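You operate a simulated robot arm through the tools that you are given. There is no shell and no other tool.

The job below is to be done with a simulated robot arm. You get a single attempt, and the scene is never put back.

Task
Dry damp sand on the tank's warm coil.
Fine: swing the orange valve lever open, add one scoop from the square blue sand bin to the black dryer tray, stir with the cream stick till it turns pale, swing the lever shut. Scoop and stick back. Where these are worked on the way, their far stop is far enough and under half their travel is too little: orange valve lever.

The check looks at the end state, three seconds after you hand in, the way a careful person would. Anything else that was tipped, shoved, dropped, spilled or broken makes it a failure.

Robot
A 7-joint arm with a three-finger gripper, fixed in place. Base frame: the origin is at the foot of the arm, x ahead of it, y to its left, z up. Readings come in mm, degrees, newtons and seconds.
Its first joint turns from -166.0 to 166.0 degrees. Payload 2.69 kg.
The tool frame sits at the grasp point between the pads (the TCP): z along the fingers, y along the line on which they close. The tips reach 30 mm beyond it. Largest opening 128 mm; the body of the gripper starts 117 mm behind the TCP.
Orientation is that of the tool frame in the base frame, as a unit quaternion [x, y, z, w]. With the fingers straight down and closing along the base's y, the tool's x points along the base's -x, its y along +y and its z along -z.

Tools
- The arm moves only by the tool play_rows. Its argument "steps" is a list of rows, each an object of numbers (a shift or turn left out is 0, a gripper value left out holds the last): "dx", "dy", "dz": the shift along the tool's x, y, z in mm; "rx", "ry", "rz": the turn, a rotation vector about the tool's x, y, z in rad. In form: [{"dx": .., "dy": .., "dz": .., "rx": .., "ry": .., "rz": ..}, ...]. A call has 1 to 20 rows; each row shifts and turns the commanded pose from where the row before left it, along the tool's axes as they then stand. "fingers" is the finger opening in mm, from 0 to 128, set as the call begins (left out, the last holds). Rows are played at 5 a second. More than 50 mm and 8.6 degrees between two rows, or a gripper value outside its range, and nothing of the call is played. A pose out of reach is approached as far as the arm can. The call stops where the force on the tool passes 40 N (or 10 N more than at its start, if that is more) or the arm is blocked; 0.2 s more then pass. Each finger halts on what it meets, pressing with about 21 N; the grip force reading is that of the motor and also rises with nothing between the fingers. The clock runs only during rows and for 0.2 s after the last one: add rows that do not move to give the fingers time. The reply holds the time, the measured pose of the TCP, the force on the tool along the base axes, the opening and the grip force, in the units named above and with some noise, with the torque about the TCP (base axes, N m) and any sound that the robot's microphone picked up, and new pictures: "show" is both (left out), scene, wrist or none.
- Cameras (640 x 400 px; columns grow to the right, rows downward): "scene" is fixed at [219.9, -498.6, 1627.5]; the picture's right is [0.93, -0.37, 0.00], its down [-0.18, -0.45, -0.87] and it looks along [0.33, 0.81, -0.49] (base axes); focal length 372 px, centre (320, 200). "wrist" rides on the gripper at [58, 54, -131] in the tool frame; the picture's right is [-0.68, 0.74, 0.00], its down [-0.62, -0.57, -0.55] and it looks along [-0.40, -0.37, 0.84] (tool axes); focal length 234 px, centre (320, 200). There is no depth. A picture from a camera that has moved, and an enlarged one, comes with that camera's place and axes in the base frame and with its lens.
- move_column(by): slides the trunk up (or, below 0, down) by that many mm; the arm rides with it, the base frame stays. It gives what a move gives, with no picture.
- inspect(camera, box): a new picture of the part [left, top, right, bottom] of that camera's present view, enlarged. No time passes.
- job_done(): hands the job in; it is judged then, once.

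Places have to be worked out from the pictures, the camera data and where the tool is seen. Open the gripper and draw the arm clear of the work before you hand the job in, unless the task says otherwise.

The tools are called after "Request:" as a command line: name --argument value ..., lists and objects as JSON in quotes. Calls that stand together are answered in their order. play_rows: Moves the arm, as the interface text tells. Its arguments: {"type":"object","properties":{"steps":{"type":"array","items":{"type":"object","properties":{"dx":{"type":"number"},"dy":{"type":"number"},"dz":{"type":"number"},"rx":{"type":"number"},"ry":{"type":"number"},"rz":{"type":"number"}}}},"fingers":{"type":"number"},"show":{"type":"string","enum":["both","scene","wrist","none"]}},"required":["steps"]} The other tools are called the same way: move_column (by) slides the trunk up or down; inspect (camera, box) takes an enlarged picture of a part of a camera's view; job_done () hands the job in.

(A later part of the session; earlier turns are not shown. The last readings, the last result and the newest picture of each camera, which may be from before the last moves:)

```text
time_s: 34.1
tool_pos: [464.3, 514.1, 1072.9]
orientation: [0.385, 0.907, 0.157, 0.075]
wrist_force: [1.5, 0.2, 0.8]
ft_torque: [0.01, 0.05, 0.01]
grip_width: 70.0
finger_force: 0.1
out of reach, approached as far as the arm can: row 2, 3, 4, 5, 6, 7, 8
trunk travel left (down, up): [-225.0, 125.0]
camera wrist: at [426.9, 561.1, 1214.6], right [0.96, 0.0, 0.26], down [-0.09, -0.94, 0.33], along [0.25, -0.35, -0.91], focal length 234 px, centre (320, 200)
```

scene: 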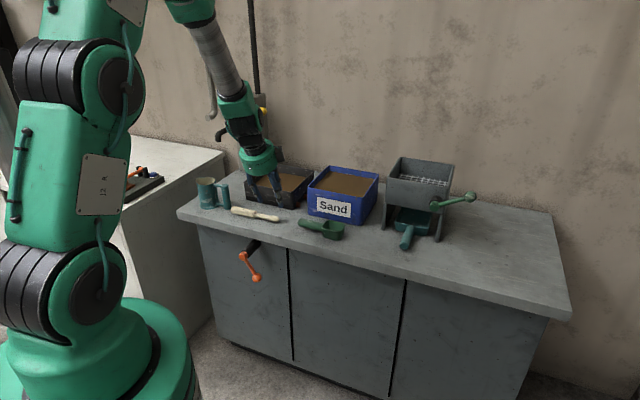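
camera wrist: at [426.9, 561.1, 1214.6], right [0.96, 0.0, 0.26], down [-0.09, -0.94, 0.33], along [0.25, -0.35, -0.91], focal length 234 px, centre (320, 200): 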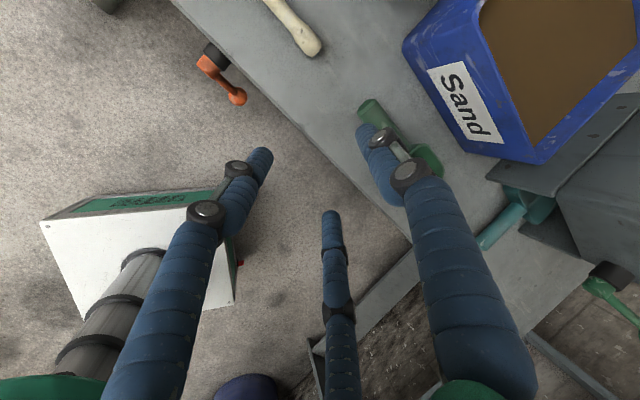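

Several rows were out of reach, so some joint is near its limit here. I back off upward along the tool and test small moves to see which way is free.

Request:
play_rows --steps '[{"dz": -30}, {"dz": -30}, {}]' --show "none"

Request:
play_rows --steps '[{"rx": 0.1}, {}]' --show "none"

Request:
play_rows --steps '[{"rz": -0.1}, {}]' --show "none"

```text
time_s: 34.9
tool_pos: [443.2, 494.0, 1117.3]
orientation: [0.384, 0.907, 0.157, 0.078]
wrist_force: [-0.9, -0.5, 0.2]
ft_torque: [0.04, 0.0, 0.02]
grip_width: 69.8
finger_force: 0.1
out of reach, approached as far as the arm can: row 2
trunk travel left (down, up): [-225.0, 125.0]
```

```text
time_s: 35.5
tool_pos: [443.2, 493.4, 1117.7]
orientation: [0.384, 0.907, 0.156, 0.078]
wrist_force: [-0.3, -0.2, -1.1]
ft_torque: [-0.02, -0.02, -0.01]
grip_width: 70.0
finger_force: 0.0
out of reach, approached as far as the arm can: row 1
trunk travel left (down, up): [-225.0, 125.0]
```

```text
time_s: 36.1
tool_pos: [443.8, 495.6, 1118.0]
orientation: [0.338, 0.925, 0.152, 0.085]
wrist_force: [-0.1, -0.4, -0.7]
ft_torque: [0.01, -0.02, -0.01]
grip_width: 70.1
finger_force: 0.0
trunk travel left (down, up): [-225.0, 125.0]
```

Turning the hand back about its axis is free, so the limit is in the roll combination. I turn it about 24° more and then remove the tilt about the bench-parallel axis.

Request:
play_rows --steps '[{"rz": -0.14}, {"rz": -0.14}, {"rz": -0.14}, {"rx": 0.098, "ry": 0.056}, {"rx": 0.098, "ry": 0.056}, {"rx": 0.098, "ry": 0.056}, {}]'

```text
time_s: 37.7
tool_pos: [442.8, 495.0, 1118.7]
orientation: [0.139, 0.975, 0.131, 0.116]
wrist_force: [0.5, -0.2, -0.3]
ft_torque: [0.01, 0.03, -0.02]
grip_width: 69.9
finger_force: 0.0
out of reach, approached as far as the arm can: row 4, 5, 6
trunk travel left (down, up): [-225.0, 125.0]
camera wrist: at [367.4, 533.0, 1245.8], right [0.81, 0.48, 0.34], down [0.3, -0.83, 0.47], along [0.51, -0.28, -0.82], focal length 234 px, centre (320, 200)
```

scene: 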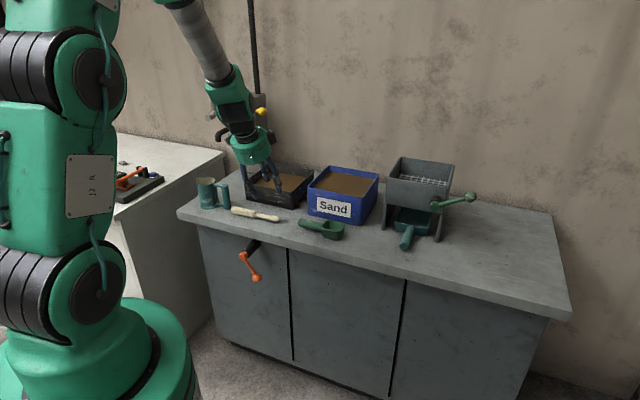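
wrist: 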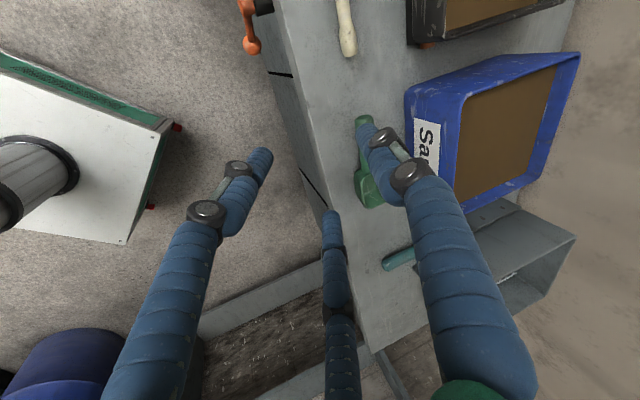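

The wrist appears to be in a flipped configuration after the lever work. I'll un-flip it in free air: first tilt outward again, pivoting about the wrist, before swinging the hand round the forearm axis.

Request:
play_rows --steps '[{"dx": -12.1, "dy": 21.9, "rx": -0.109, "ry": -0.0606}, {"dx": -12.1, "dy": 21.9, "rx": -0.109, "ry": -0.0606}, {"dx": -12.1, "dy": 21.9, "rx": -0.109, "ry": -0.0606}, {"dx": -12.1, "dy": 21.9, "rx": -0.109, "ry": -0.0606}, {"dx": -12.1, "dy": 21.9, "rx": -0.109, "ry": -0.0606}, {"dx": -12.1, "dy": 21.9, "rx": -0.109, "ry": -0.0606}, {"dx": -12.1, "dy": 21.9, "rx": -0.109, "ry": -0.0606}, {}]'

```text
time_s: 39.5
tool_pos: [529.0, 583.6, 1231.5]
orientation: [0.109, 0.81, 0.452, 0.356]
wrist_force: [-0.5, 0.0, 0.1]
ft_torque: [0.0, 0.05, 0.01]
grip_width: 70.1
finger_force: 0.0
out of reach, approached as far as the arm can: row 2
trunk travel left (down, up): [-225.0, 125.0]
camera wrist: at [390.2, 557.6, 1292.1], right [0.38, 0.08, 0.92], down [0.16, -0.99, 0.02], along [0.91, 0.13, -0.39], focal length 234 px, centre (320, 200)
```

scene: 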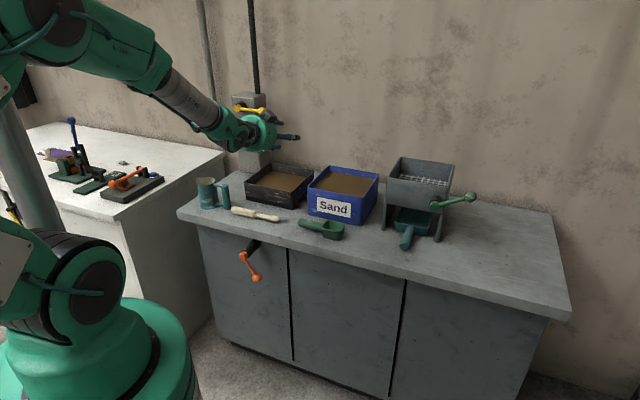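
wrist: 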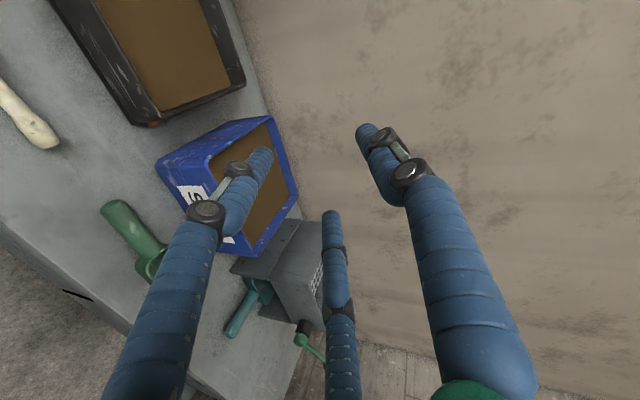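

The elbow has re-arranged noticeably (forearm now ~45°). I try untilting from here, at this higher and further-out spot, pivoting about the wrist.

Request:
play_rows --steps '[{"dx": 12.1, "dy": -21.9, "rx": 0.109, "ry": 0.0606}, {"dx": 12.1, "dy": -21.9, "rx": 0.109, "ry": 0.0606}, {"dx": 12.1, "dy": -21.9, "rx": 0.109, "ry": 0.0606}, {"dx": 12.1, "dy": -21.9, "rx": 0.109, "ry": 0.0606}, {}]' --show "scene"

```text
time_s: 40.7
tool_pos: [492.7, 542.4, 1147.0]
orientation: [0.129, 0.926, 0.275, 0.224]
wrist_force: [-0.6, -1.4, 1.9]
ft_torque: [0.03, -0.01, 0.01]
grip_width: 69.9
finger_force: 0.1
trunk travel left (down, up): [-225.0, 125.0]
```

scene: 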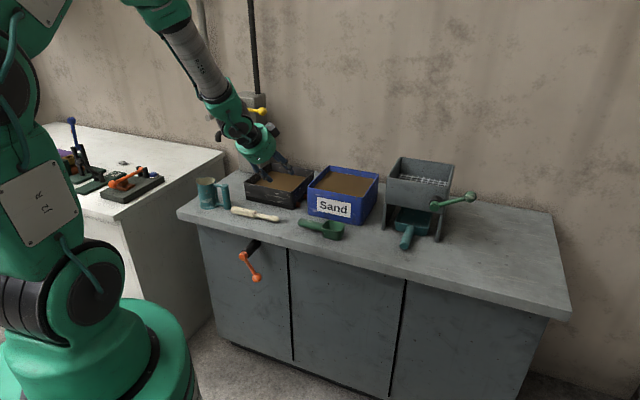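

Request:
play_rows --steps '[{"rx": 0.109, "ry": 0.0606}, {"rx": 0.109, "ry": 0.0606}, {"rx": 0.109, "ry": 0.0606}, {"rx": 0.109, "ry": 0.0606}, {}]' --show "scene"

```text
time_s: 41.9
tool_pos: [510.3, 540.3, 1154.4]
orientation: [0.144, 0.958, 0.173, 0.177]
wrist_force: [0.5, 0.5, -0.4]
ft_torque: [-0.03, -0.01, 0.03]
grip_width: 70.4
finger_force: 0.0
out of reach, approached as far as the arm can: row 1, 2, 3, 4
trunk travel left (down, up): [-225.0, 125.0]
```

scene: 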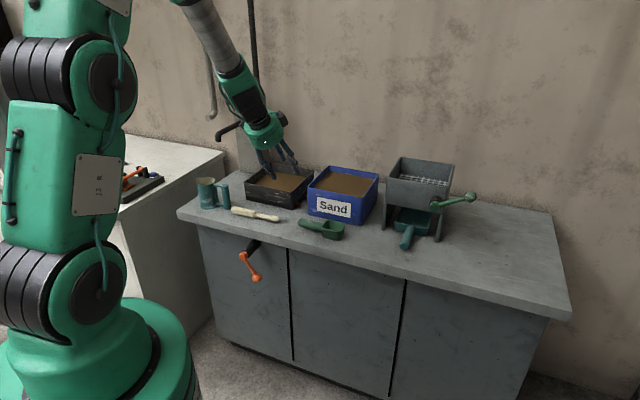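

Untilting is blocked near the straight-wrist position, so I do the free-air un-flip: tilt outward again, then swing the hand around the forearm axis via the left side, all above z 1100.

Request:
play_rows --steps '[{"dx": -12.1, "dy": 21.9, "rx": -0.109, "ry": -0.0606}, {"dx": -12.1, "dy": 21.9, "rx": -0.109, "ry": -0.0606}, {"dx": -12.1, "dy": 21.9, "rx": -0.109, "ry": -0.0606}, {"dx": -12.1, "dy": 21.9, "rx": -0.109, "ry": -0.0606}, {"dx": -12.1, "dy": 21.9, "rx": -0.109, "ry": -0.0606}, {"dx": -12.1, "dy": 21.9, "rx": -0.109, "ry": -0.0606}, {}]' --show "none"

Request:
play_rows --steps '[{"dx": 21.6, "dy": 9.3, "rx": -0.0465, "ry": 0.108, "rz": 0.0382}, {"dx": 23.0, "dy": 4.8, "rx": -0.024, "ry": 0.1151, "rz": 0.0382}, {"dx": 23.5, "dy": 0.1, "rx": -0.0007, "ry": 0.1176, "rz": 0.0382}, {"dx": 23.1, "dy": -4.5, "rx": 0.0226, "ry": 0.1154, "rz": 0.0382}, {"dx": 21.7, "dy": -9.0, "rx": 0.0452, "ry": 0.1086, "rz": 0.0382}, {"dx": 19.5, "dy": -13.2, "rx": 0.0658, "ry": 0.0975, "rz": 0.0382}, {}]' --show "scene"

```text
time_s: 43.5
tool_pos: [573.9, 602.2, 1254.9]
orientation: [0.108, 0.803, 0.443, 0.383]
wrist_force: [-0.6, -0.1, -0.7]
ft_torque: [-0.03, 0.0, 0.02]
grip_width: 70.0
finger_force: 0.2
out of reach, approached as far as the arm can: row 1, 2
trunk travel left (down, up): [-225.0, 125.0]
```

```text
time_s: 45.1
tool_pos: [463.0, 643.9, 1199.5]
orientation: [0.039, 0.885, 0.46, 0.05]
wrist_force: [-0.1, 0.4, -0.2]
ft_torque: [-0.03, -0.05, -0.04]
grip_width: 69.9
finger_force: 0.0
trunk travel left (down, up): [-225.0, 125.0]
```

scene: 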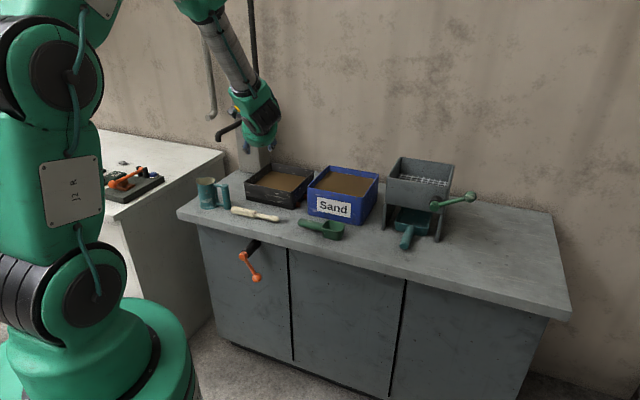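

The first half of the swing went through cleanly. I continue the second half toward vertical.

Request:
play_rows --steps '[{"dx": 16.5, "dy": -16.8, "rx": 0.0839, "ry": 0.0824, "rz": 0.0382}, {"dx": 12.8, "dy": -19.7, "rx": 0.0985, "ry": 0.0642, "rz": 0.0382}, {"dx": 8.7, "dy": -21.9, "rx": 0.1093, "ry": 0.0433, "rz": 0.0382}, {"dx": 4.1, "dy": -23.2, "rx": 0.1158, "ry": 0.0206, "rz": 0.0382}, {"dx": -0.5, "dy": -23.5, "rx": 0.1176, "ry": -0.0027, "rz": 0.0382}, {}]' --show "none"

Request:
play_rows --steps '[{"dx": -5.2, "dy": -22.9, "rx": 0.1147, "ry": -0.0261, "rz": 0.0382}, {"dx": -9.7, "dy": -21.4, "rx": 0.1072, "ry": -0.0484, "rz": 0.0382}, {"dx": -13.7, "dy": -19.1, "rx": 0.0955, "ry": -0.0686, "rz": 0.0382}, {"dx": -17.3, "dy": -16.0, "rx": 0.0799, "ry": -0.0863, "rz": 0.0382}, {"dx": -20.1, "dy": -12.3, "rx": 0.0613, "ry": -0.1004, "rz": 0.0382}, {}]'

```text
time_s: 46.5
tool_pos: [399.8, 577.4, 1107.5]
orientation: [0.061, 0.956, 0.275, -0.082]
wrist_force: [-0.8, 0.4, 0.4]
ft_torque: [0.05, -0.05, -0.04]
grip_width: 69.9
finger_force: 0.0
out of reach, approached as far as the arm can: row 4, 5
trunk travel left (down, up): [-225.0, 125.0]
```

```text
time_s: 47.9
tool_pos: [405.7, 495.3, 995.2]
orientation: [0.123, 0.976, 0.176, 0.015]
wrist_force: [-0.8, -0.4, -0.5]
ft_torque: [-0.02, -0.02, -0.02]
grip_width: 70.0
finger_force: 0.1
out of reach, approached as far as the arm can: row 1, 2, 3, 4, 5
trunk travel left (down, up): [-225.0, 125.0]
camera wrist: at [351.9, 513.6, 1136.5], right [0.83, 0.5, 0.25], down [0.42, -0.85, 0.31], along [0.37, -0.15, -0.92], focal length 234 px, centre (320, 200)
```

scene: 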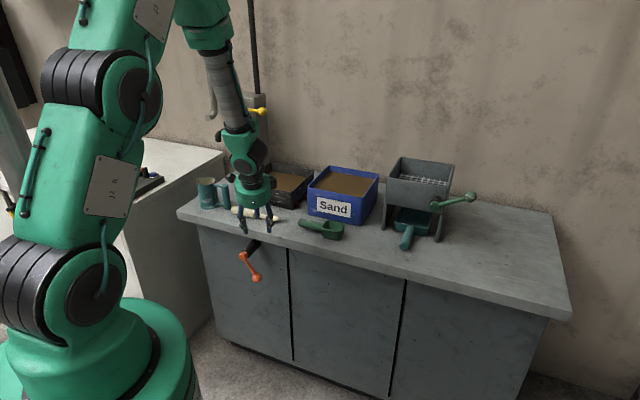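
wrist: 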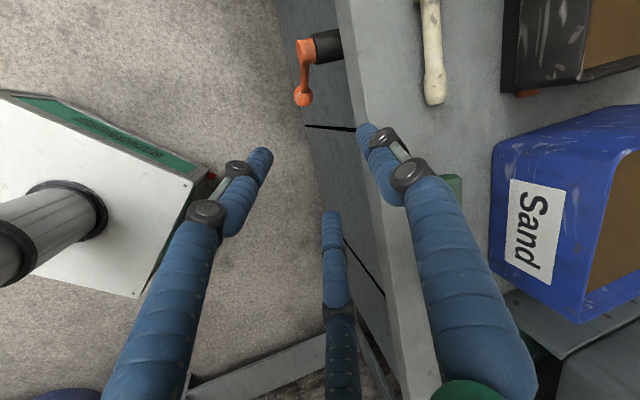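

The last part ran into a joint limit (about 20° tilt left). I back up to a higher spot, roll the hand the other way to relieve the last joint, and test the untilt again.

Request:
play_rows --steps '[{"dz": -40}, {"dz": -40}, {"rz": -0.13}, {"rz": -0.13}, {"rz": -0.13}, {}]' --show "none"

Request:
play_rows --steps '[{"rx": 0.112, "ry": 0.043}, {"rx": 0.112, "ry": 0.043}, {}]' --show "scene"

```text
time_s: 49.3
tool_pos: [361.3, 421.9, 968.8]
orientation: [-0.059, 0.988, 0.137, 0.041]
wrist_force: [-0.2, -0.4, 0.4]
ft_torque: [0.05, 0.0, -0.02]
grip_width: 69.8
finger_force: 0.0
out of reach, approached as far as the arm can: row 1, 2, 3
trunk travel left (down, up): [-225.0, 125.0]
```

```text
time_s: 50.1
tool_pos: [368.5, 426.1, 967.6]
orientation: [-0.059, 0.991, 0.109, 0.042]
wrist_force: [-0.1, 0.0, 0.6]
ft_torque: [0.0, 0.0, 0.01]
grip_width: 70.2
finger_force: 0.0
out of reach, approached as far as the arm can: row 1, 2
trunk travel left (down, up): [-225.0, 125.0]
```

scene: 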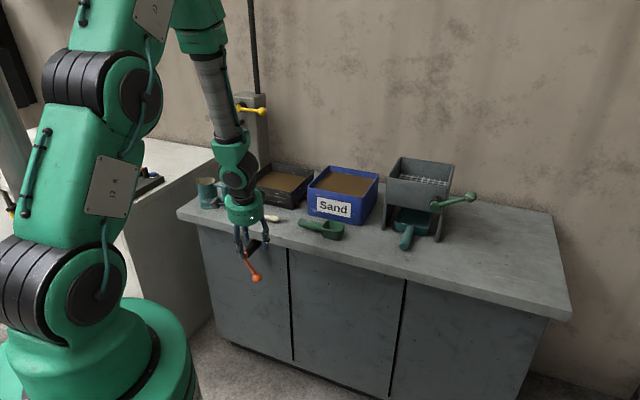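

Upward motion is now reported out of reach, so the elbow posture has drifted. I probe a few small moves to learn which directions are free before choosing a recovery path.

Request:
play_rows --steps '[{"dx": -15.5, "dy": 12.2}, {"dx": -15.5, "dy": 12.2}, {}]' --show "none"

Request:
play_rows --steps '[{"dz": -20}, {"dz": -20}, {}]' --show "none"

Request:
play_rows --steps '[{"rz": -0.1}, {"rz": -0.1}, {}]' --show "none"

```text
time_s: 50.9
tool_pos: [417.8, 426.5, 974.0]
orientation: [-0.05, 0.993, 0.059, 0.094]
wrist_force: [0.0, 0.5, -0.9]
ft_torque: [0.02, 0.0, 0.0]
grip_width: 70.4
finger_force: 0.0
out of reach, approached as far as the arm can: row 1, 2
trunk travel left (down, up): [-225.0, 125.0]
```

```text
time_s: 51.7
tool_pos: [404.6, 423.2, 1000.6]
orientation: [-0.052, 0.996, 0.039, 0.059]
wrist_force: [1.1, -0.7, 0.0]
ft_torque: [0.05, -0.03, -0.01]
grip_width: 70.0
finger_force: 0.1
out of reach, approached as far as the arm can: row 1
trunk travel left (down, up): [-225.0, 125.0]
```

```text
time_s: 52.5
tool_pos: [403.4, 424.4, 998.5]
orientation: [-0.151, 0.986, 0.034, 0.063]
wrist_force: [-0.8, -0.3, 0.5]
ft_torque: [-0.01, 0.02, -0.02]
grip_width: 70.0
finger_force: 0.1
trunk travel left (down, up): [-225.0, 125.0]
```

The tool is now nearly upright (8° tilt) and turning this way is free. I continue turning toward φ≈177°, where the arm worked well at the beginning, and remove the residual tilt.

Request:
play_rows --steps '[{"rz": -0.14}, {"rz": -0.14}, {"rz": -0.14}, {"rz": -0.14}, {"rz": -0.14}, {"rz": -0.14}, {"rz": -0.14}, {"rz": -0.14}, {"rz": -0.1}, {}]' --show "scene"

```text
time_s: 54.7
tool_pos: [404.6, 424.7, 999.6]
orientation: [-0.689, 0.721, -0.008, 0.07]
wrist_force: [0.8, 0.1, -0.1]
ft_torque: [-0.01, -0.01, 0.0]
grip_width: 70.3
finger_force: 0.0
trunk travel left (down, up): [-225.0, 125.0]
```

scene: 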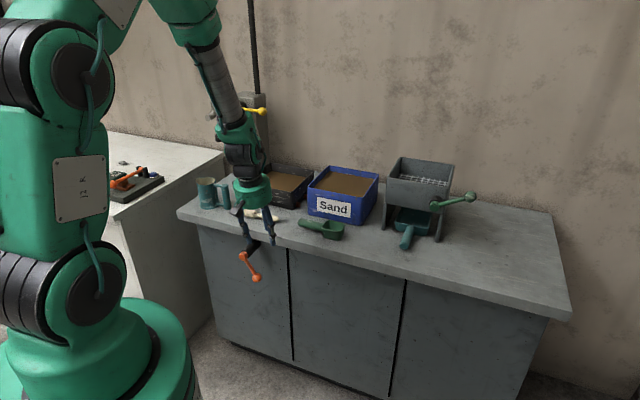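

Now φ≈177° with 8° tilt, all reachable. I remove the tilt and rise 100 mm to check the arm is back in its original posture.

Request:
play_rows --steps '[{"rx": -0.0937, "ry": 0.104}, {"dz": -35}, {"dz": -35}, {"dz": -35}, {}]' --show "scene"

```text
time_s: 55.9
tool_pos: [404.1, 428.8, 1104.3]
orientation: [-0.69, 0.724, -0.011, 0.0]
wrist_force: [0.0, -0.2, 0.9]
ft_torque: [0.03, -0.04, 0.01]
grip_width: 70.0
finger_force: 0.1
trunk travel left (down, up): [-225.0, 125.0]
```

scene: 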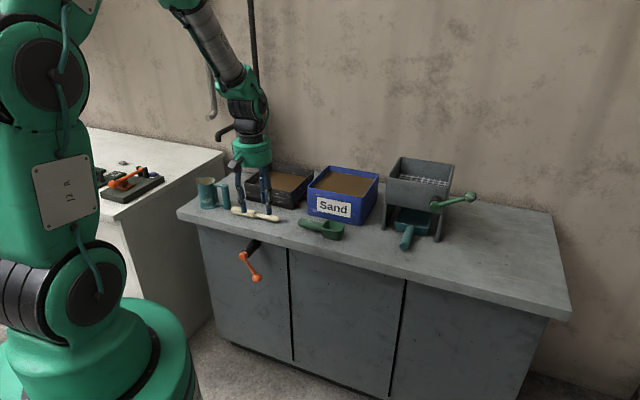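

The arm is back in its good posture and fully reachable. I'll use the opposite roll (φ=225°) for the bench work. I move over the scoop handle at z≈1000 and turn.

Request:
play_rows --steps '[{"dx": -21.6, "dy": -31.9, "dz": 17}, {"dx": -21.6, "dy": -31.9, "dz": 17}, {"dx": -21.6, "dy": -31.9, "dz": 17}, {"dx": -21.6, "dy": -31.9, "dz": 17}, {"dx": -21.6, "dy": -31.9, "dz": 17}, {"dx": -21.6, "dy": -31.9, "dz": 17}, {"rz": -0.14}, {"rz": -0.14}, {"rz": -0.14}, {"rz": -0.14}, {"rz": -0.14}, {"rz": -0.14}, {}]'

```text
time_s: 58.7
tool_pos: [601.8, 545.5, 1003.8]
orientation: [0.925, -0.379, 0.009, 0.004]
wrist_force: [-0.5, -0.3, 0.0]
ft_torque: [-0.01, 0.0, -0.01]
grip_width: 70.1
finger_force: 0.0
trunk travel left (down, up): [-225.0, 125.0]
camera wrist: at [604.5, 467.9, 1135.5], right [-1.0, -0.05, -0.01], down [-0.05, 0.84, 0.54], along [-0.01, 0.54, -0.84], focal length 234 px, centre (320, 200)
```

scene: 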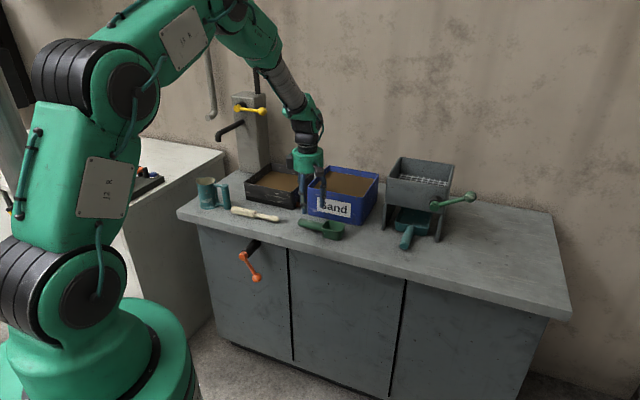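
wrist: 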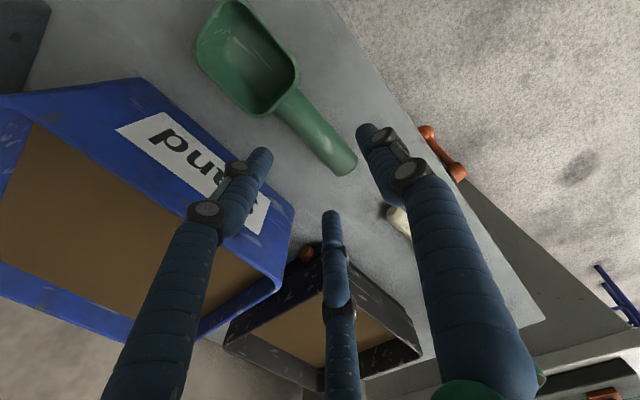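

Request:
inspect --camera "wrist" --box '[190, 0, 430, 200]'

Request:
inspect --camera "scene" --box '[270, 140, 480, 260]'

```text
2.00 times, centred on (310, 100) of wrist
camera zoom: at [604.5, 467.9, 1135.5], right [-1.0, -0.05, -0.01], down [-0.05, 0.84, 0.54], along [-0.01, 0.54, -0.84], focal length 468 px, centre (340, 400)
```

zoom: 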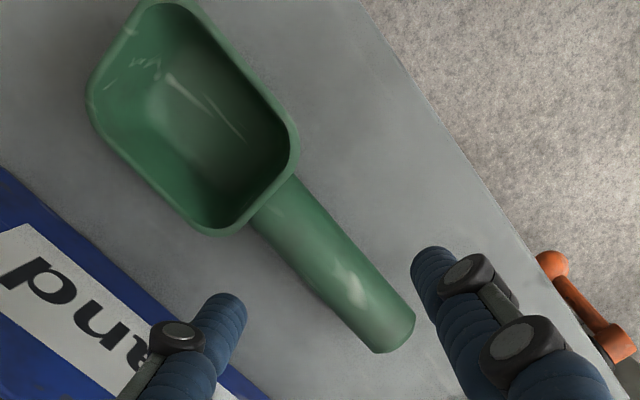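

```text
3.05 times, centred on (375, 200) of scene
camera zoom: at [219.9, -498.6, 1627.5], right [0.93, -0.37, 0.0], down [-0.18, -0.45, -0.87], along [0.33, 0.81, -0.49], focal length 1134 px, centre (152, 200)
```

zoom: 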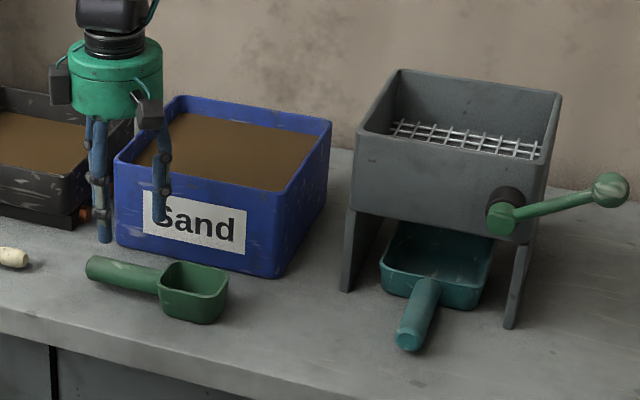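

The scoop handle lies along the bench at D≈810, from S≈-92 to -5, with its axis near z 907. I line up on it (S≈-38, D≈819) and come down to z≈915.

Request:
play_rows --steps '[{"dx": -1.8, "dy": -7.7}, {"dz": 20}, {"dz": 20}, {"dz": 20}, {"dz": 15}, {"dz": 8}, {"dz": 5}, {}]'

Request:
inspect --camera "wrist" --box '[190, 60, 430, 260]'

```text
time_s: 60.5
tool_pos: [604.9, 551.1, 915.1]
orientation: [0.925, -0.38, 0.01, 0.003]
wrist_force: [0.5, 0.6, 0.2]
ft_torque: [-0.06, 0.02, -0.04]
grip_width: 70.0
finger_force: 0.0
trunk travel left (down, up): [-225.0, 125.0]
camera wrist: at [608.1, 472.8, 1047.6], right [-1.0, -0.05, -0.01], down [-0.05, 0.84, 0.54], along [-0.01, 0.54, -0.84], focal length 234 px, centre (320, 200)
```

scene: 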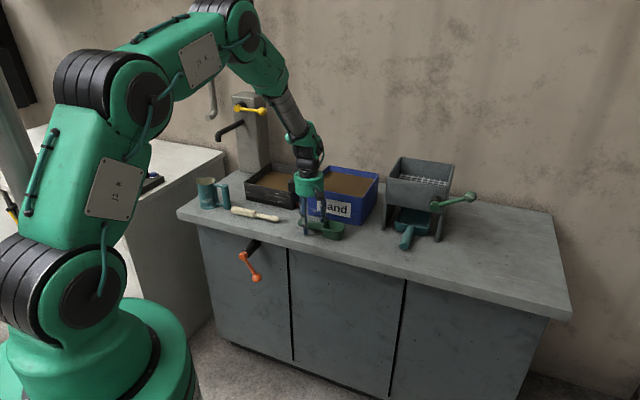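
wrist: 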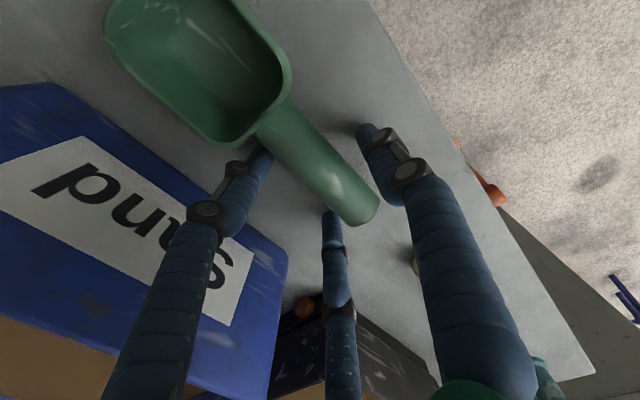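

```text
2.00 times, centred on (310, 160) of wrist
camera zoom: at [608.1, 472.8, 1047.6], right [-1.0, -0.05, -0.01], down [-0.05, 0.84, 0.54], along [-0.01, 0.54, -0.84], focal length 468 px, centre (340, 280)
```

zoom: 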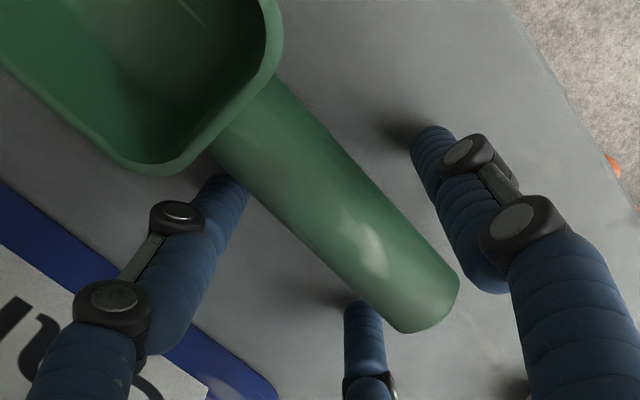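

The fingers straddle the handle cleanly, tips just above the bench. I close the grip.

Request:
play_rows --steps '[{}, {}, {}, {}]' --fingers 15

Request:
inspect --camera "wrist" --box '[190, 60, 430, 260]'

```text
time_s: 61.5
tool_pos: [605.7, 551.1, 915.0]
orientation: [0.925, -0.381, 0.01, 0.004]
wrist_force: [0.2, 1.2, -0.1]
ft_torque: [0.07, 0.05, 0.0]
grip_width: 42.9
finger_force: 21.5
trunk travel left (down, up): [-225.0, 125.0]
camera wrist: at [608.1, 472.8, 1047.7], right [-1.0, -0.05, -0.01], down [-0.05, 0.84, 0.54], along [-0.01, 0.54, -0.84], focal length 234 px, centre (320, 200)
```

scene: 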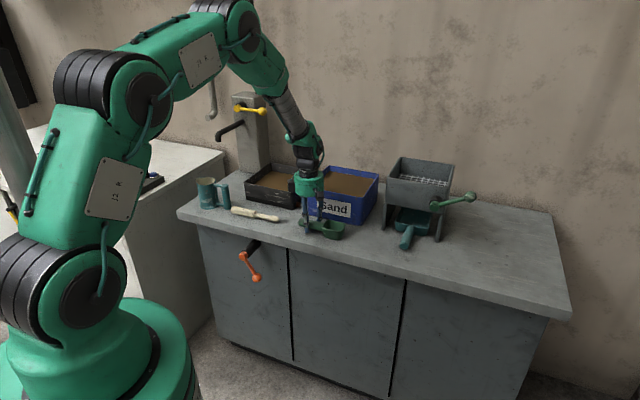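
wrist: 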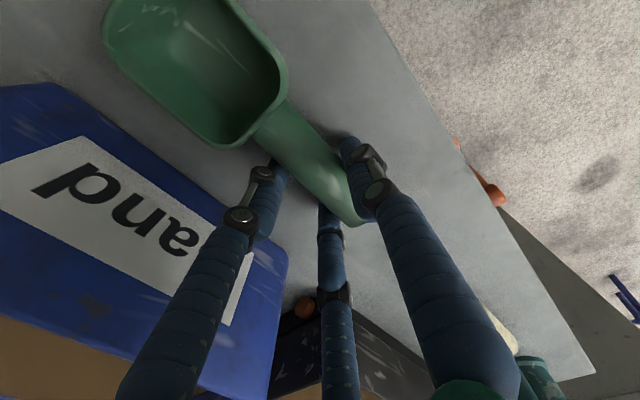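

```text
2.00 times, centred on (310, 160) of wrist
camera zoom: at [608.1, 472.8, 1047.7], right [-1.0, -0.05, -0.01], down [-0.05, 0.84, 0.54], along [-0.01, 0.54, -0.84], focal length 468 px, centre (340, 280)
```

zoom: 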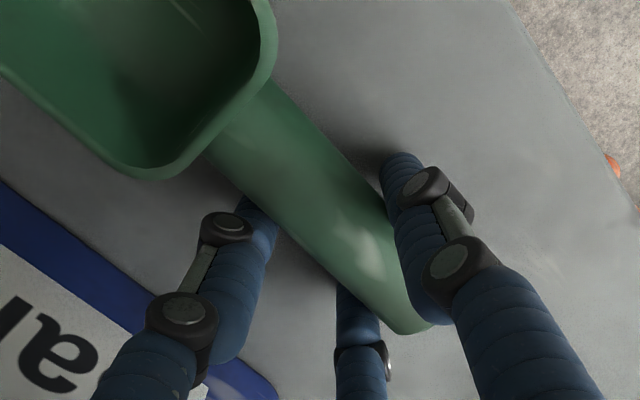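

Gripped at 42.9 mm as predicted; the pick pose is (605.7, 551.1, 915.0) for the return. I lift slowly and check that it hangs level.

Request:
play_rows --steps '[{"dz": -5}, {"dz": -15}, {"dz": -30}, {"dz": -40}, {"dz": -40}, {"dz": -40}, {"dz": -30}, {}]'

Request:
inspect --camera "scene" --box '[250, 110, 410, 240]'

```text
time_s: 63.3
tool_pos: [606.0, 553.3, 1119.3]
orientation: [0.925, -0.381, 0.01, 0.004]
wrist_force: [0.1, -0.7, -0.2]
ft_torque: [0.08, 0.05, -0.02]
grip_width: 42.5
finger_force: 21.1
trunk travel left (down, up): [-225.0, 125.0]
camera wrist: at [608.6, 475.4, 1250.9], right [-1.0, -0.05, -0.01], down [-0.05, 0.84, 0.54], along [-0.01, 0.54, -0.84], focal length 234 px, centre (320, 200)
```

scene: 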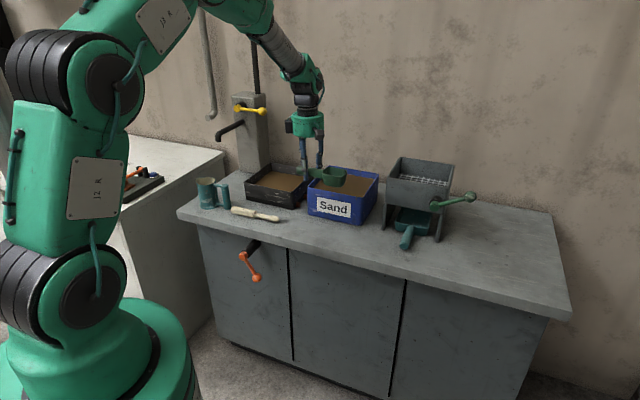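
wrist: 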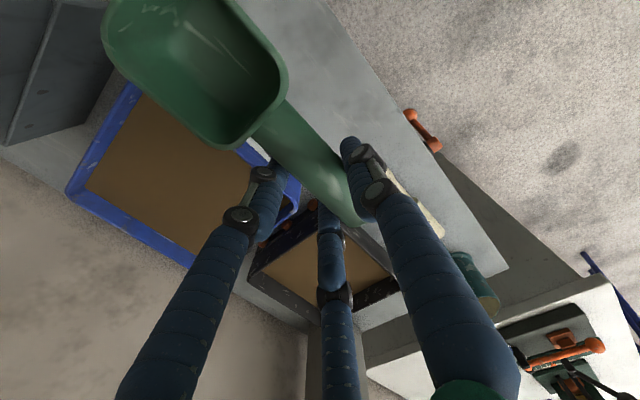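

```text
3.08 times, centred on (330, 175) of scene
camera zoom: at [219.9, -498.6, 1627.5], right [0.93, -0.37, 0.0], down [-0.18, -0.45, -0.87], along [0.33, 0.81, -0.49], focal length 1145 px, centre (289, 277)
```

zoom: 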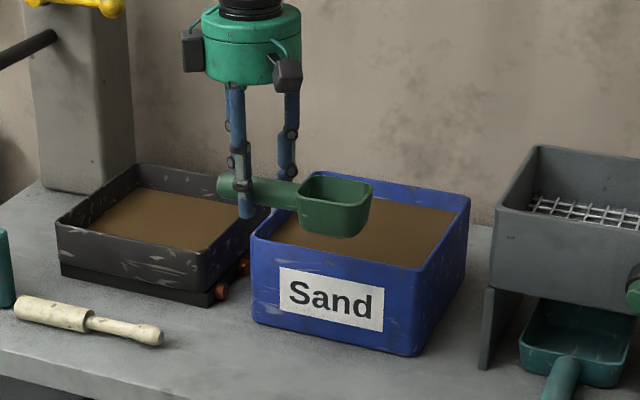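

The scoop is held rigid and level. I now move over the front part of the sand bin at safe height (D≈958) to test reach.

Request:
play_rows --steps '[{"dy": -35}, {"dy": -35}, {"dy": -35}, {"dy": -35}, {}]'

```text
time_s: 64.5
tool_pos: [704.6, 652.1, 1113.3]
orientation: [0.925, -0.381, 0.01, 0.004]
wrist_force: [-0.3, 0.7, -1.9]
ft_torque: [0.0, 0.09, -0.01]
grip_width: 42.7
finger_force: 21.0
trunk travel left (down, up): [-225.0, 125.0]
camera wrist: at [706.6, 575.7, 1246.3], right [-1.0, -0.05, -0.01], down [-0.05, 0.84, 0.54], along [-0.01, 0.54, -0.84], focal length 234 px, centre (320, 200)
```

scene: 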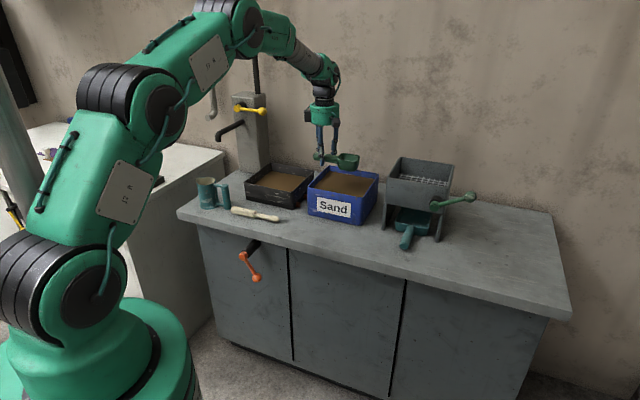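
wrist: 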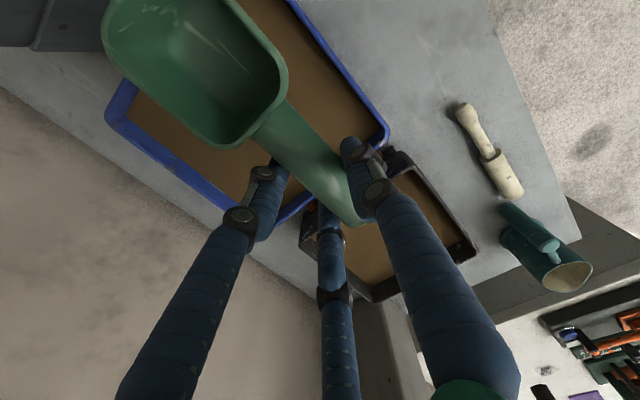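

Reach is fine here (D≈959). I pitch the bucket nose-down 30° above the bin and check it is reachable.

Request:
play_rows --steps '[{"dy": -5, "dz": -3, "ry": -0.131}, {"ry": -0.131}, {"ry": -0.131}, {"ry": -0.131}, {}]'

```text
time_s: 65.7
tool_pos: [706.9, 654.7, 1119.1]
orientation: [0.896, -0.369, -0.23, -0.096]
wrist_force: [0.5, 0.5, -0.7]
ft_torque: [0.08, 0.07, -0.01]
grip_width: 42.6
finger_force: 20.5
trunk travel left (down, up): [-225.0, 125.0]
camera wrist: at [751.3, 536.6, 1204.7], right [-0.94, -0.11, 0.33], down [0.2, 0.59, 0.78], along [-0.28, 0.8, -0.54], focal length 234 px, centre (320, 200)
```

scene: 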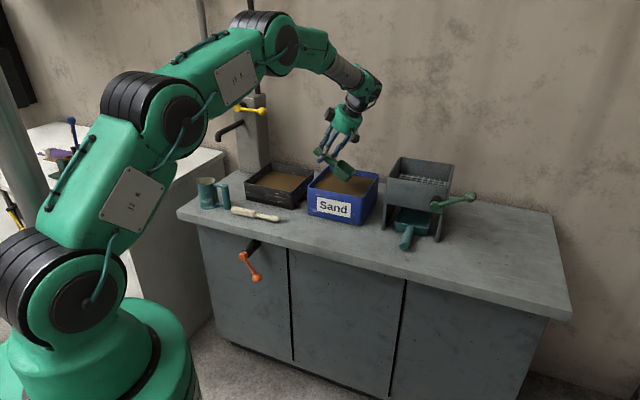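
wrist: 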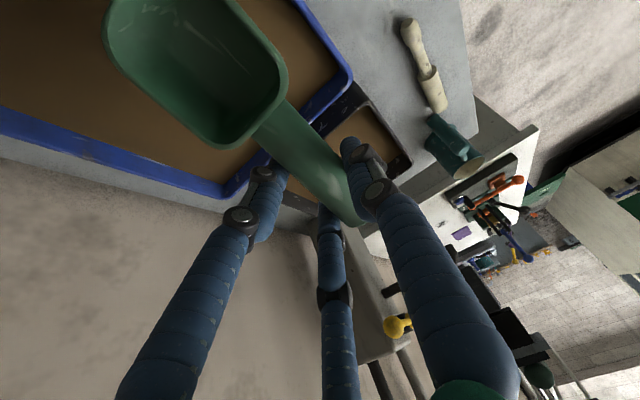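

Pitched 29° and reachable. I descend straight down, slowly once the nose nears the sand (z≈977), watching for contact force.

Request:
play_rows --steps '[{"dx": 9.7, "dz": 17.6}, {"dx": 9.7, "dz": 17.6}, {"dx": 3.9, "dz": 7}, {"dx": 3.9, "dz": 7}, {"dx": 3.9, "dz": 7}, {"dx": 3.9, "dz": 7}, {"dx": 3.9, "dz": 7}, {}]'

Request:
inspect --camera "wrist" --box '[90, 0, 410, 220]'

Request:
inspect --camera "scene" --box '[270, 110, 430, 240]'

```text
time_s: 67.5
tool_pos: [705.7, 657.6, 1037.3]
orientation: [0.896, -0.368, -0.23, -0.094]
wrist_force: [-1.5, -0.2, 3.7]
ft_torque: [-0.36, -0.2, -0.16]
grip_width: 43.1
finger_force: 21.3
trunk travel left (down, up): [-225.0, 125.0]
camera wrist: at [749.5, 538.1, 1123.4], right [-0.94, -0.11, 0.33], down [0.2, 0.6, 0.78], along [-0.28, 0.8, -0.54], focal length 234 px, centre (320, 200)
```

scene: 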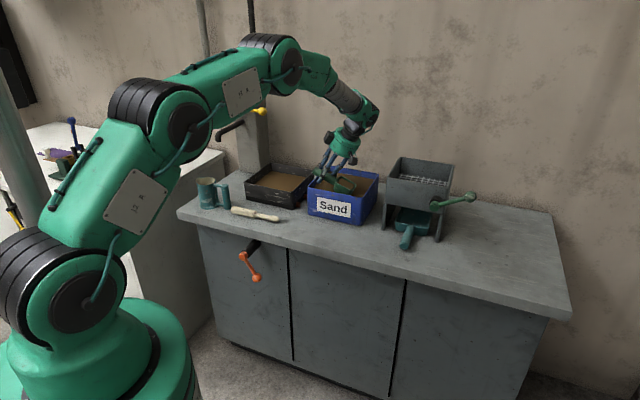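
wrist: 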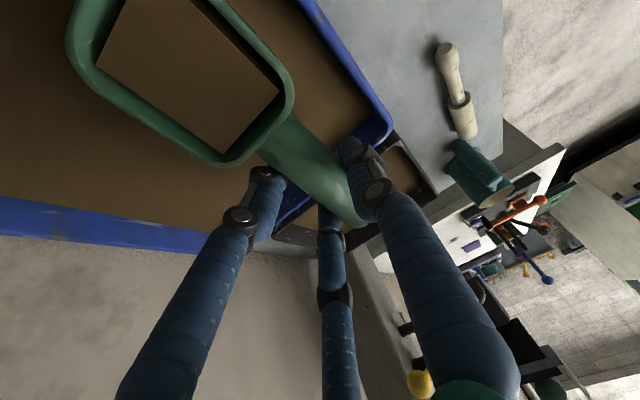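

```text
1.82 times, centred on (250, 110) of wrist
camera zoom: at [749.5, 538.1, 1123.4], right [-0.94, -0.11, 0.33], down [0.2, 0.6, 0.78], along [-0.28, 0.8, -0.54], focal length 426 px, centre (447, 364)
```

zoom: 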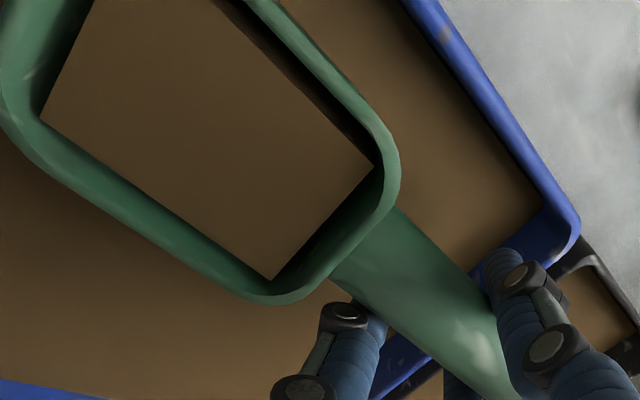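

```text
3.08 times, centred on (350, 175) of scene
camera zoom: at [219.9, -498.6, 1627.5], right [0.93, -0.37, 0.0], down [-0.18, -0.45, -0.87], along [0.33, 0.81, -0.49], focal length 1145 px, centre (228, 277)
```

zoom: 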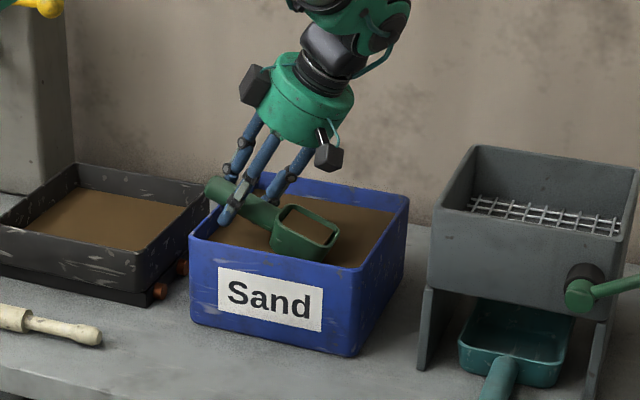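

The bucket now visibly holds sand, with only about 4 N of contact. I level it slowly in place, still over the bin.

Request:
play_rows --steps '[{"ry": 0.0624}, {"ry": 0.0624}, {"ry": 0.0624}, {"ry": 0.0624}, {"ry": 0.0624}, {"ry": 0.0624}, {"ry": 0.0624}, {"ry": 0.0624}, {}]'

Request:
inspect --camera "wrist" --box '[90, 0, 410, 220]'

Request:
inspect --camera "scene" --box '[270, 110, 430, 240]'

```text
time_s: 69.5
tool_pos: [706.2, 656.8, 1038.4]
orientation: [0.925, -0.38, 0.0, 0.0]
wrist_force: [-0.2, 0.3, -0.7]
ft_torque: [0.05, 0.03, -0.01]
grip_width: 42.9
finger_force: 20.7
trunk travel left (down, up): [-225.0, 125.0]
camera wrist: at [710.6, 576.7, 1169.4], right [-1.0, -0.05, 0.0], down [-0.04, 0.83, 0.55], along [-0.03, 0.55, -0.83], focal length 234 px, centre (320, 200)
```

scene: 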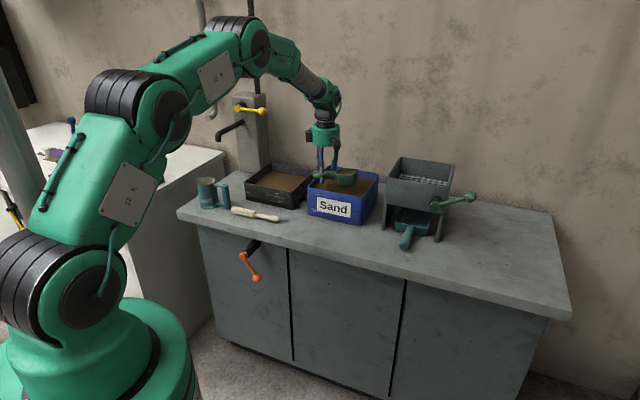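
wrist: 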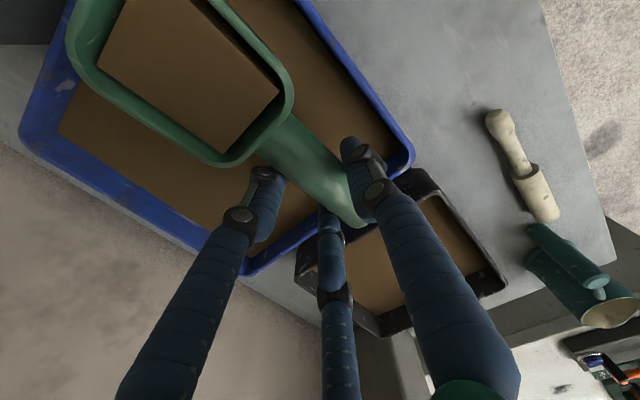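

```text
1.82 times, centred on (250, 110) of wrist
camera zoom: at [710.6, 576.7, 1169.4], right [-1.0, -0.05, 0.0], down [-0.04, 0.83, 0.55], along [-0.03, 0.55, -0.83], focal length 426 px, centre (447, 364)
```

zoom: 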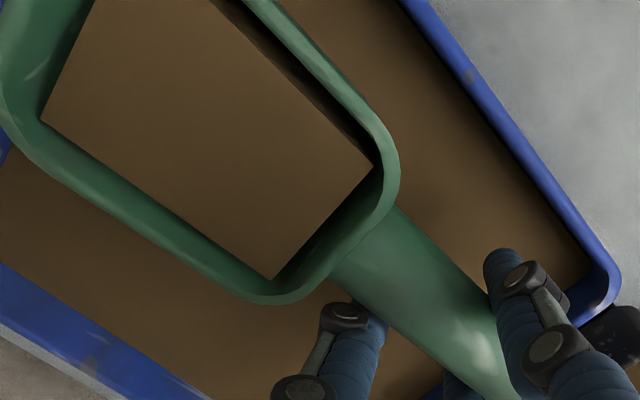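

```text
3.08 times, centred on (350, 175) of scene
camera zoom: at [219.9, -498.6, 1627.5], right [0.93, -0.37, 0.0], down [-0.18, -0.45, -0.87], along [0.33, 0.81, -0.49], focal length 1145 px, centre (228, 277)
```

zoom: 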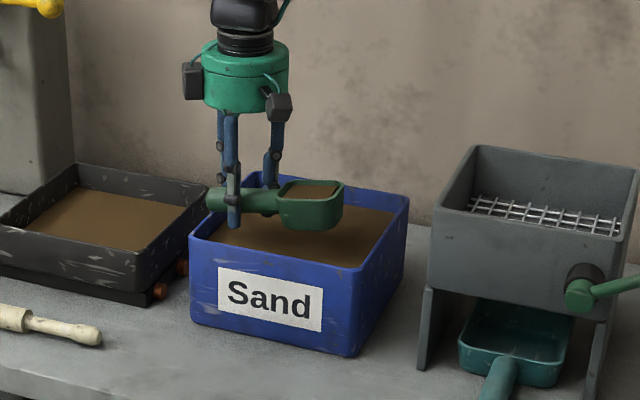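

The scoop is level and full. I check the tray's position in this view before carrying it over.

Request:
inspect --camera "wrist" --box '[290, 140, 530, 340]'

```text
2.00 times, centred on (410, 240) of wrist
camera zoom: at [710.6, 576.7, 1169.4], right [-1.0, -0.05, 0.0], down [-0.04, 0.83, 0.55], along [-0.03, 0.55, -0.83], focal length 468 px, centre (140, 120)
```

zoom: 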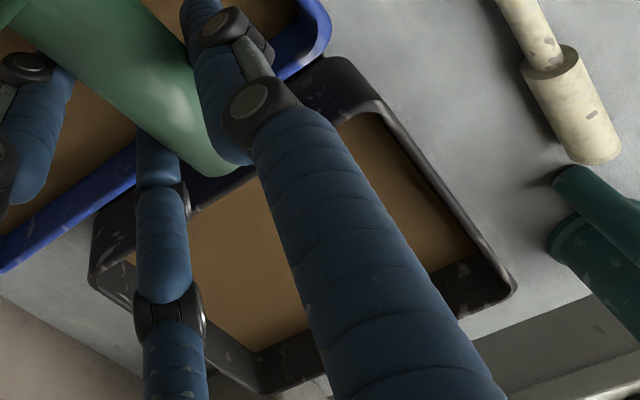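

Tray rim corners come out at S≈90–306, D≈902–1121, z≈952. I lift and carry the level scoop left to S≈235, D≈970, over the tray.

Request:
play_rows --steps '[{"dz": -25}, {"dz": -25}, {"dz": -25}, {"dx": -27, "dy": -0.7}, {"dx": -27, "dy": -0.7}, {"dx": -27, "dy": -0.7}, {"dx": -27, "dy": -0.7}, {"dx": -27, "dy": -0.7}, {"dx": -27, "dy": -0.7}, {"dx": -27, "dy": -0.7}, {"dx": -27, "dy": -0.7}, {"dx": -27, "dy": -0.7}, {"dx": -27, "dy": -0.7}, {}]'

```text
time_s: 72.5
tool_pos: [520.9, 851.2, 1113.7]
orientation: [0.925, -0.38, -0.003, -0.001]
wrist_force: [0.1, 0.1, -0.7]
ft_torque: [0.02, 0.04, 0.03]
grip_width: 42.7
finger_force: 21.0
trunk travel left (down, up): [-225.0, 125.0]
camera wrist: at [526.5, 772.2, 1245.5], right [-1.0, -0.05, 0.0], down [-0.04, 0.83, 0.55], along [-0.03, 0.55, -0.83], focal length 234 px, centre (320, 200)
```

scene: 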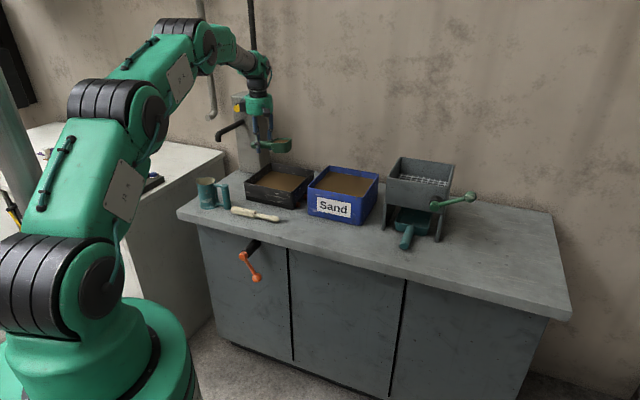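
wrist: 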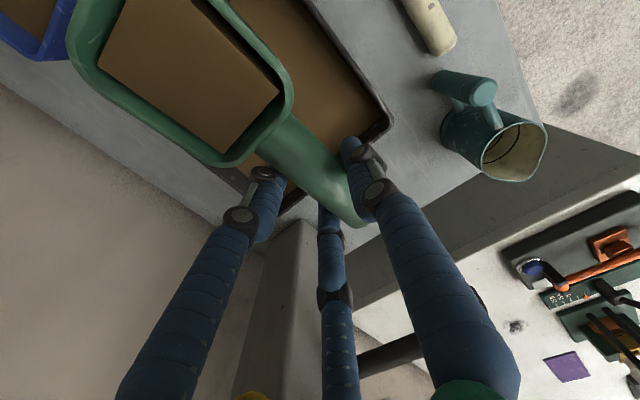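

The scoop is over the tray. I shift 20 mm further left and 18 mm lower, then begin pitching the nose down slowly.

Request:
play_rows --steps '[{"dx": -10.5, "dz": 9}, {"dx": -10.5, "dz": 9}, {"ry": -0.131}, {"ry": -0.131}, {"ry": -0.131}, {"ry": -0.131}, {"ry": -0.131}, {"ry": -0.131}, {}]'

Request:
inspect --camera "scene" --box '[200, 80, 360, 220]'

```text
time_s: 74.5
tool_pos: [504.4, 864.1, 1094.9]
orientation: [0.854, -0.351, -0.356, -0.146]
wrist_force: [-0.2, -0.7, -1.3]
ft_torque: [0.05, 0.05, 0.01]
grip_width: 42.8
finger_force: 21.3
trunk travel left (down, up): [-225.0, 125.0]
camera wrist: at [563.4, 732.2, 1146.3], right [-0.86, -0.19, 0.48], down [0.37, 0.43, 0.82], along [-0.36, 0.88, -0.3], focal length 234 px, centre (320, 200)
```

scene: 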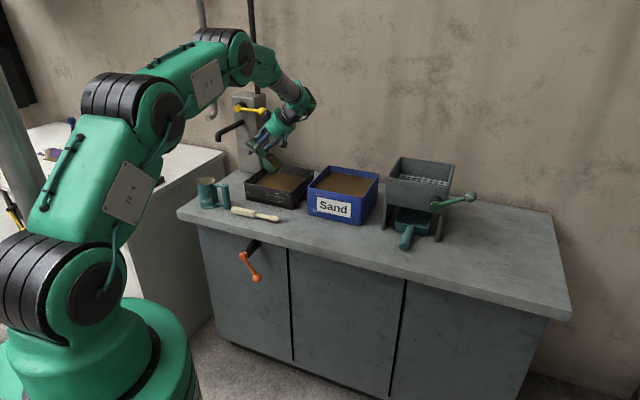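
wrist: 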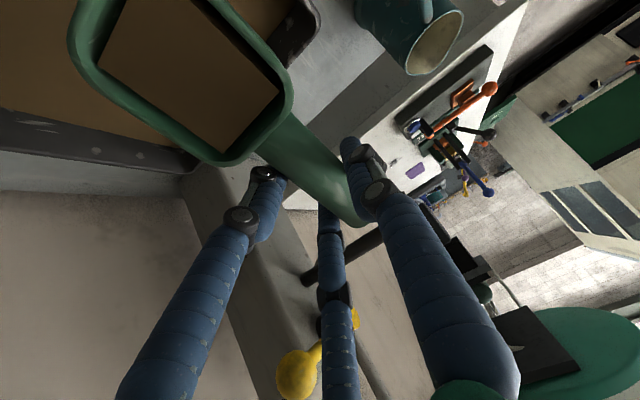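

```text
2.86 times, centred on (280, 150) of scene
camera zoom: at [219.9, -498.6, 1627.5], right [0.93, -0.37, 0.0], down [-0.18, -0.45, -0.87], along [0.33, 0.81, -0.49], focal length 1063 px, centre (434, 343)
```

zoom: 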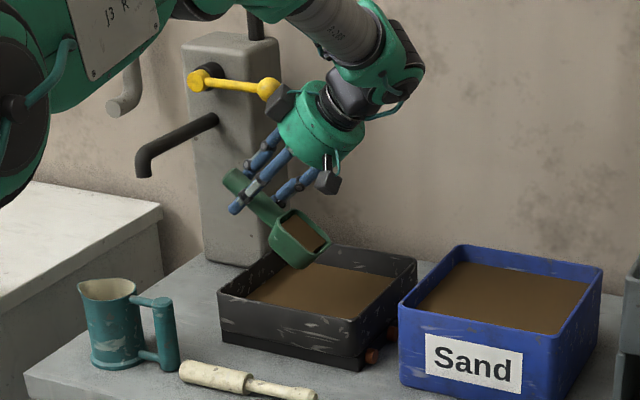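

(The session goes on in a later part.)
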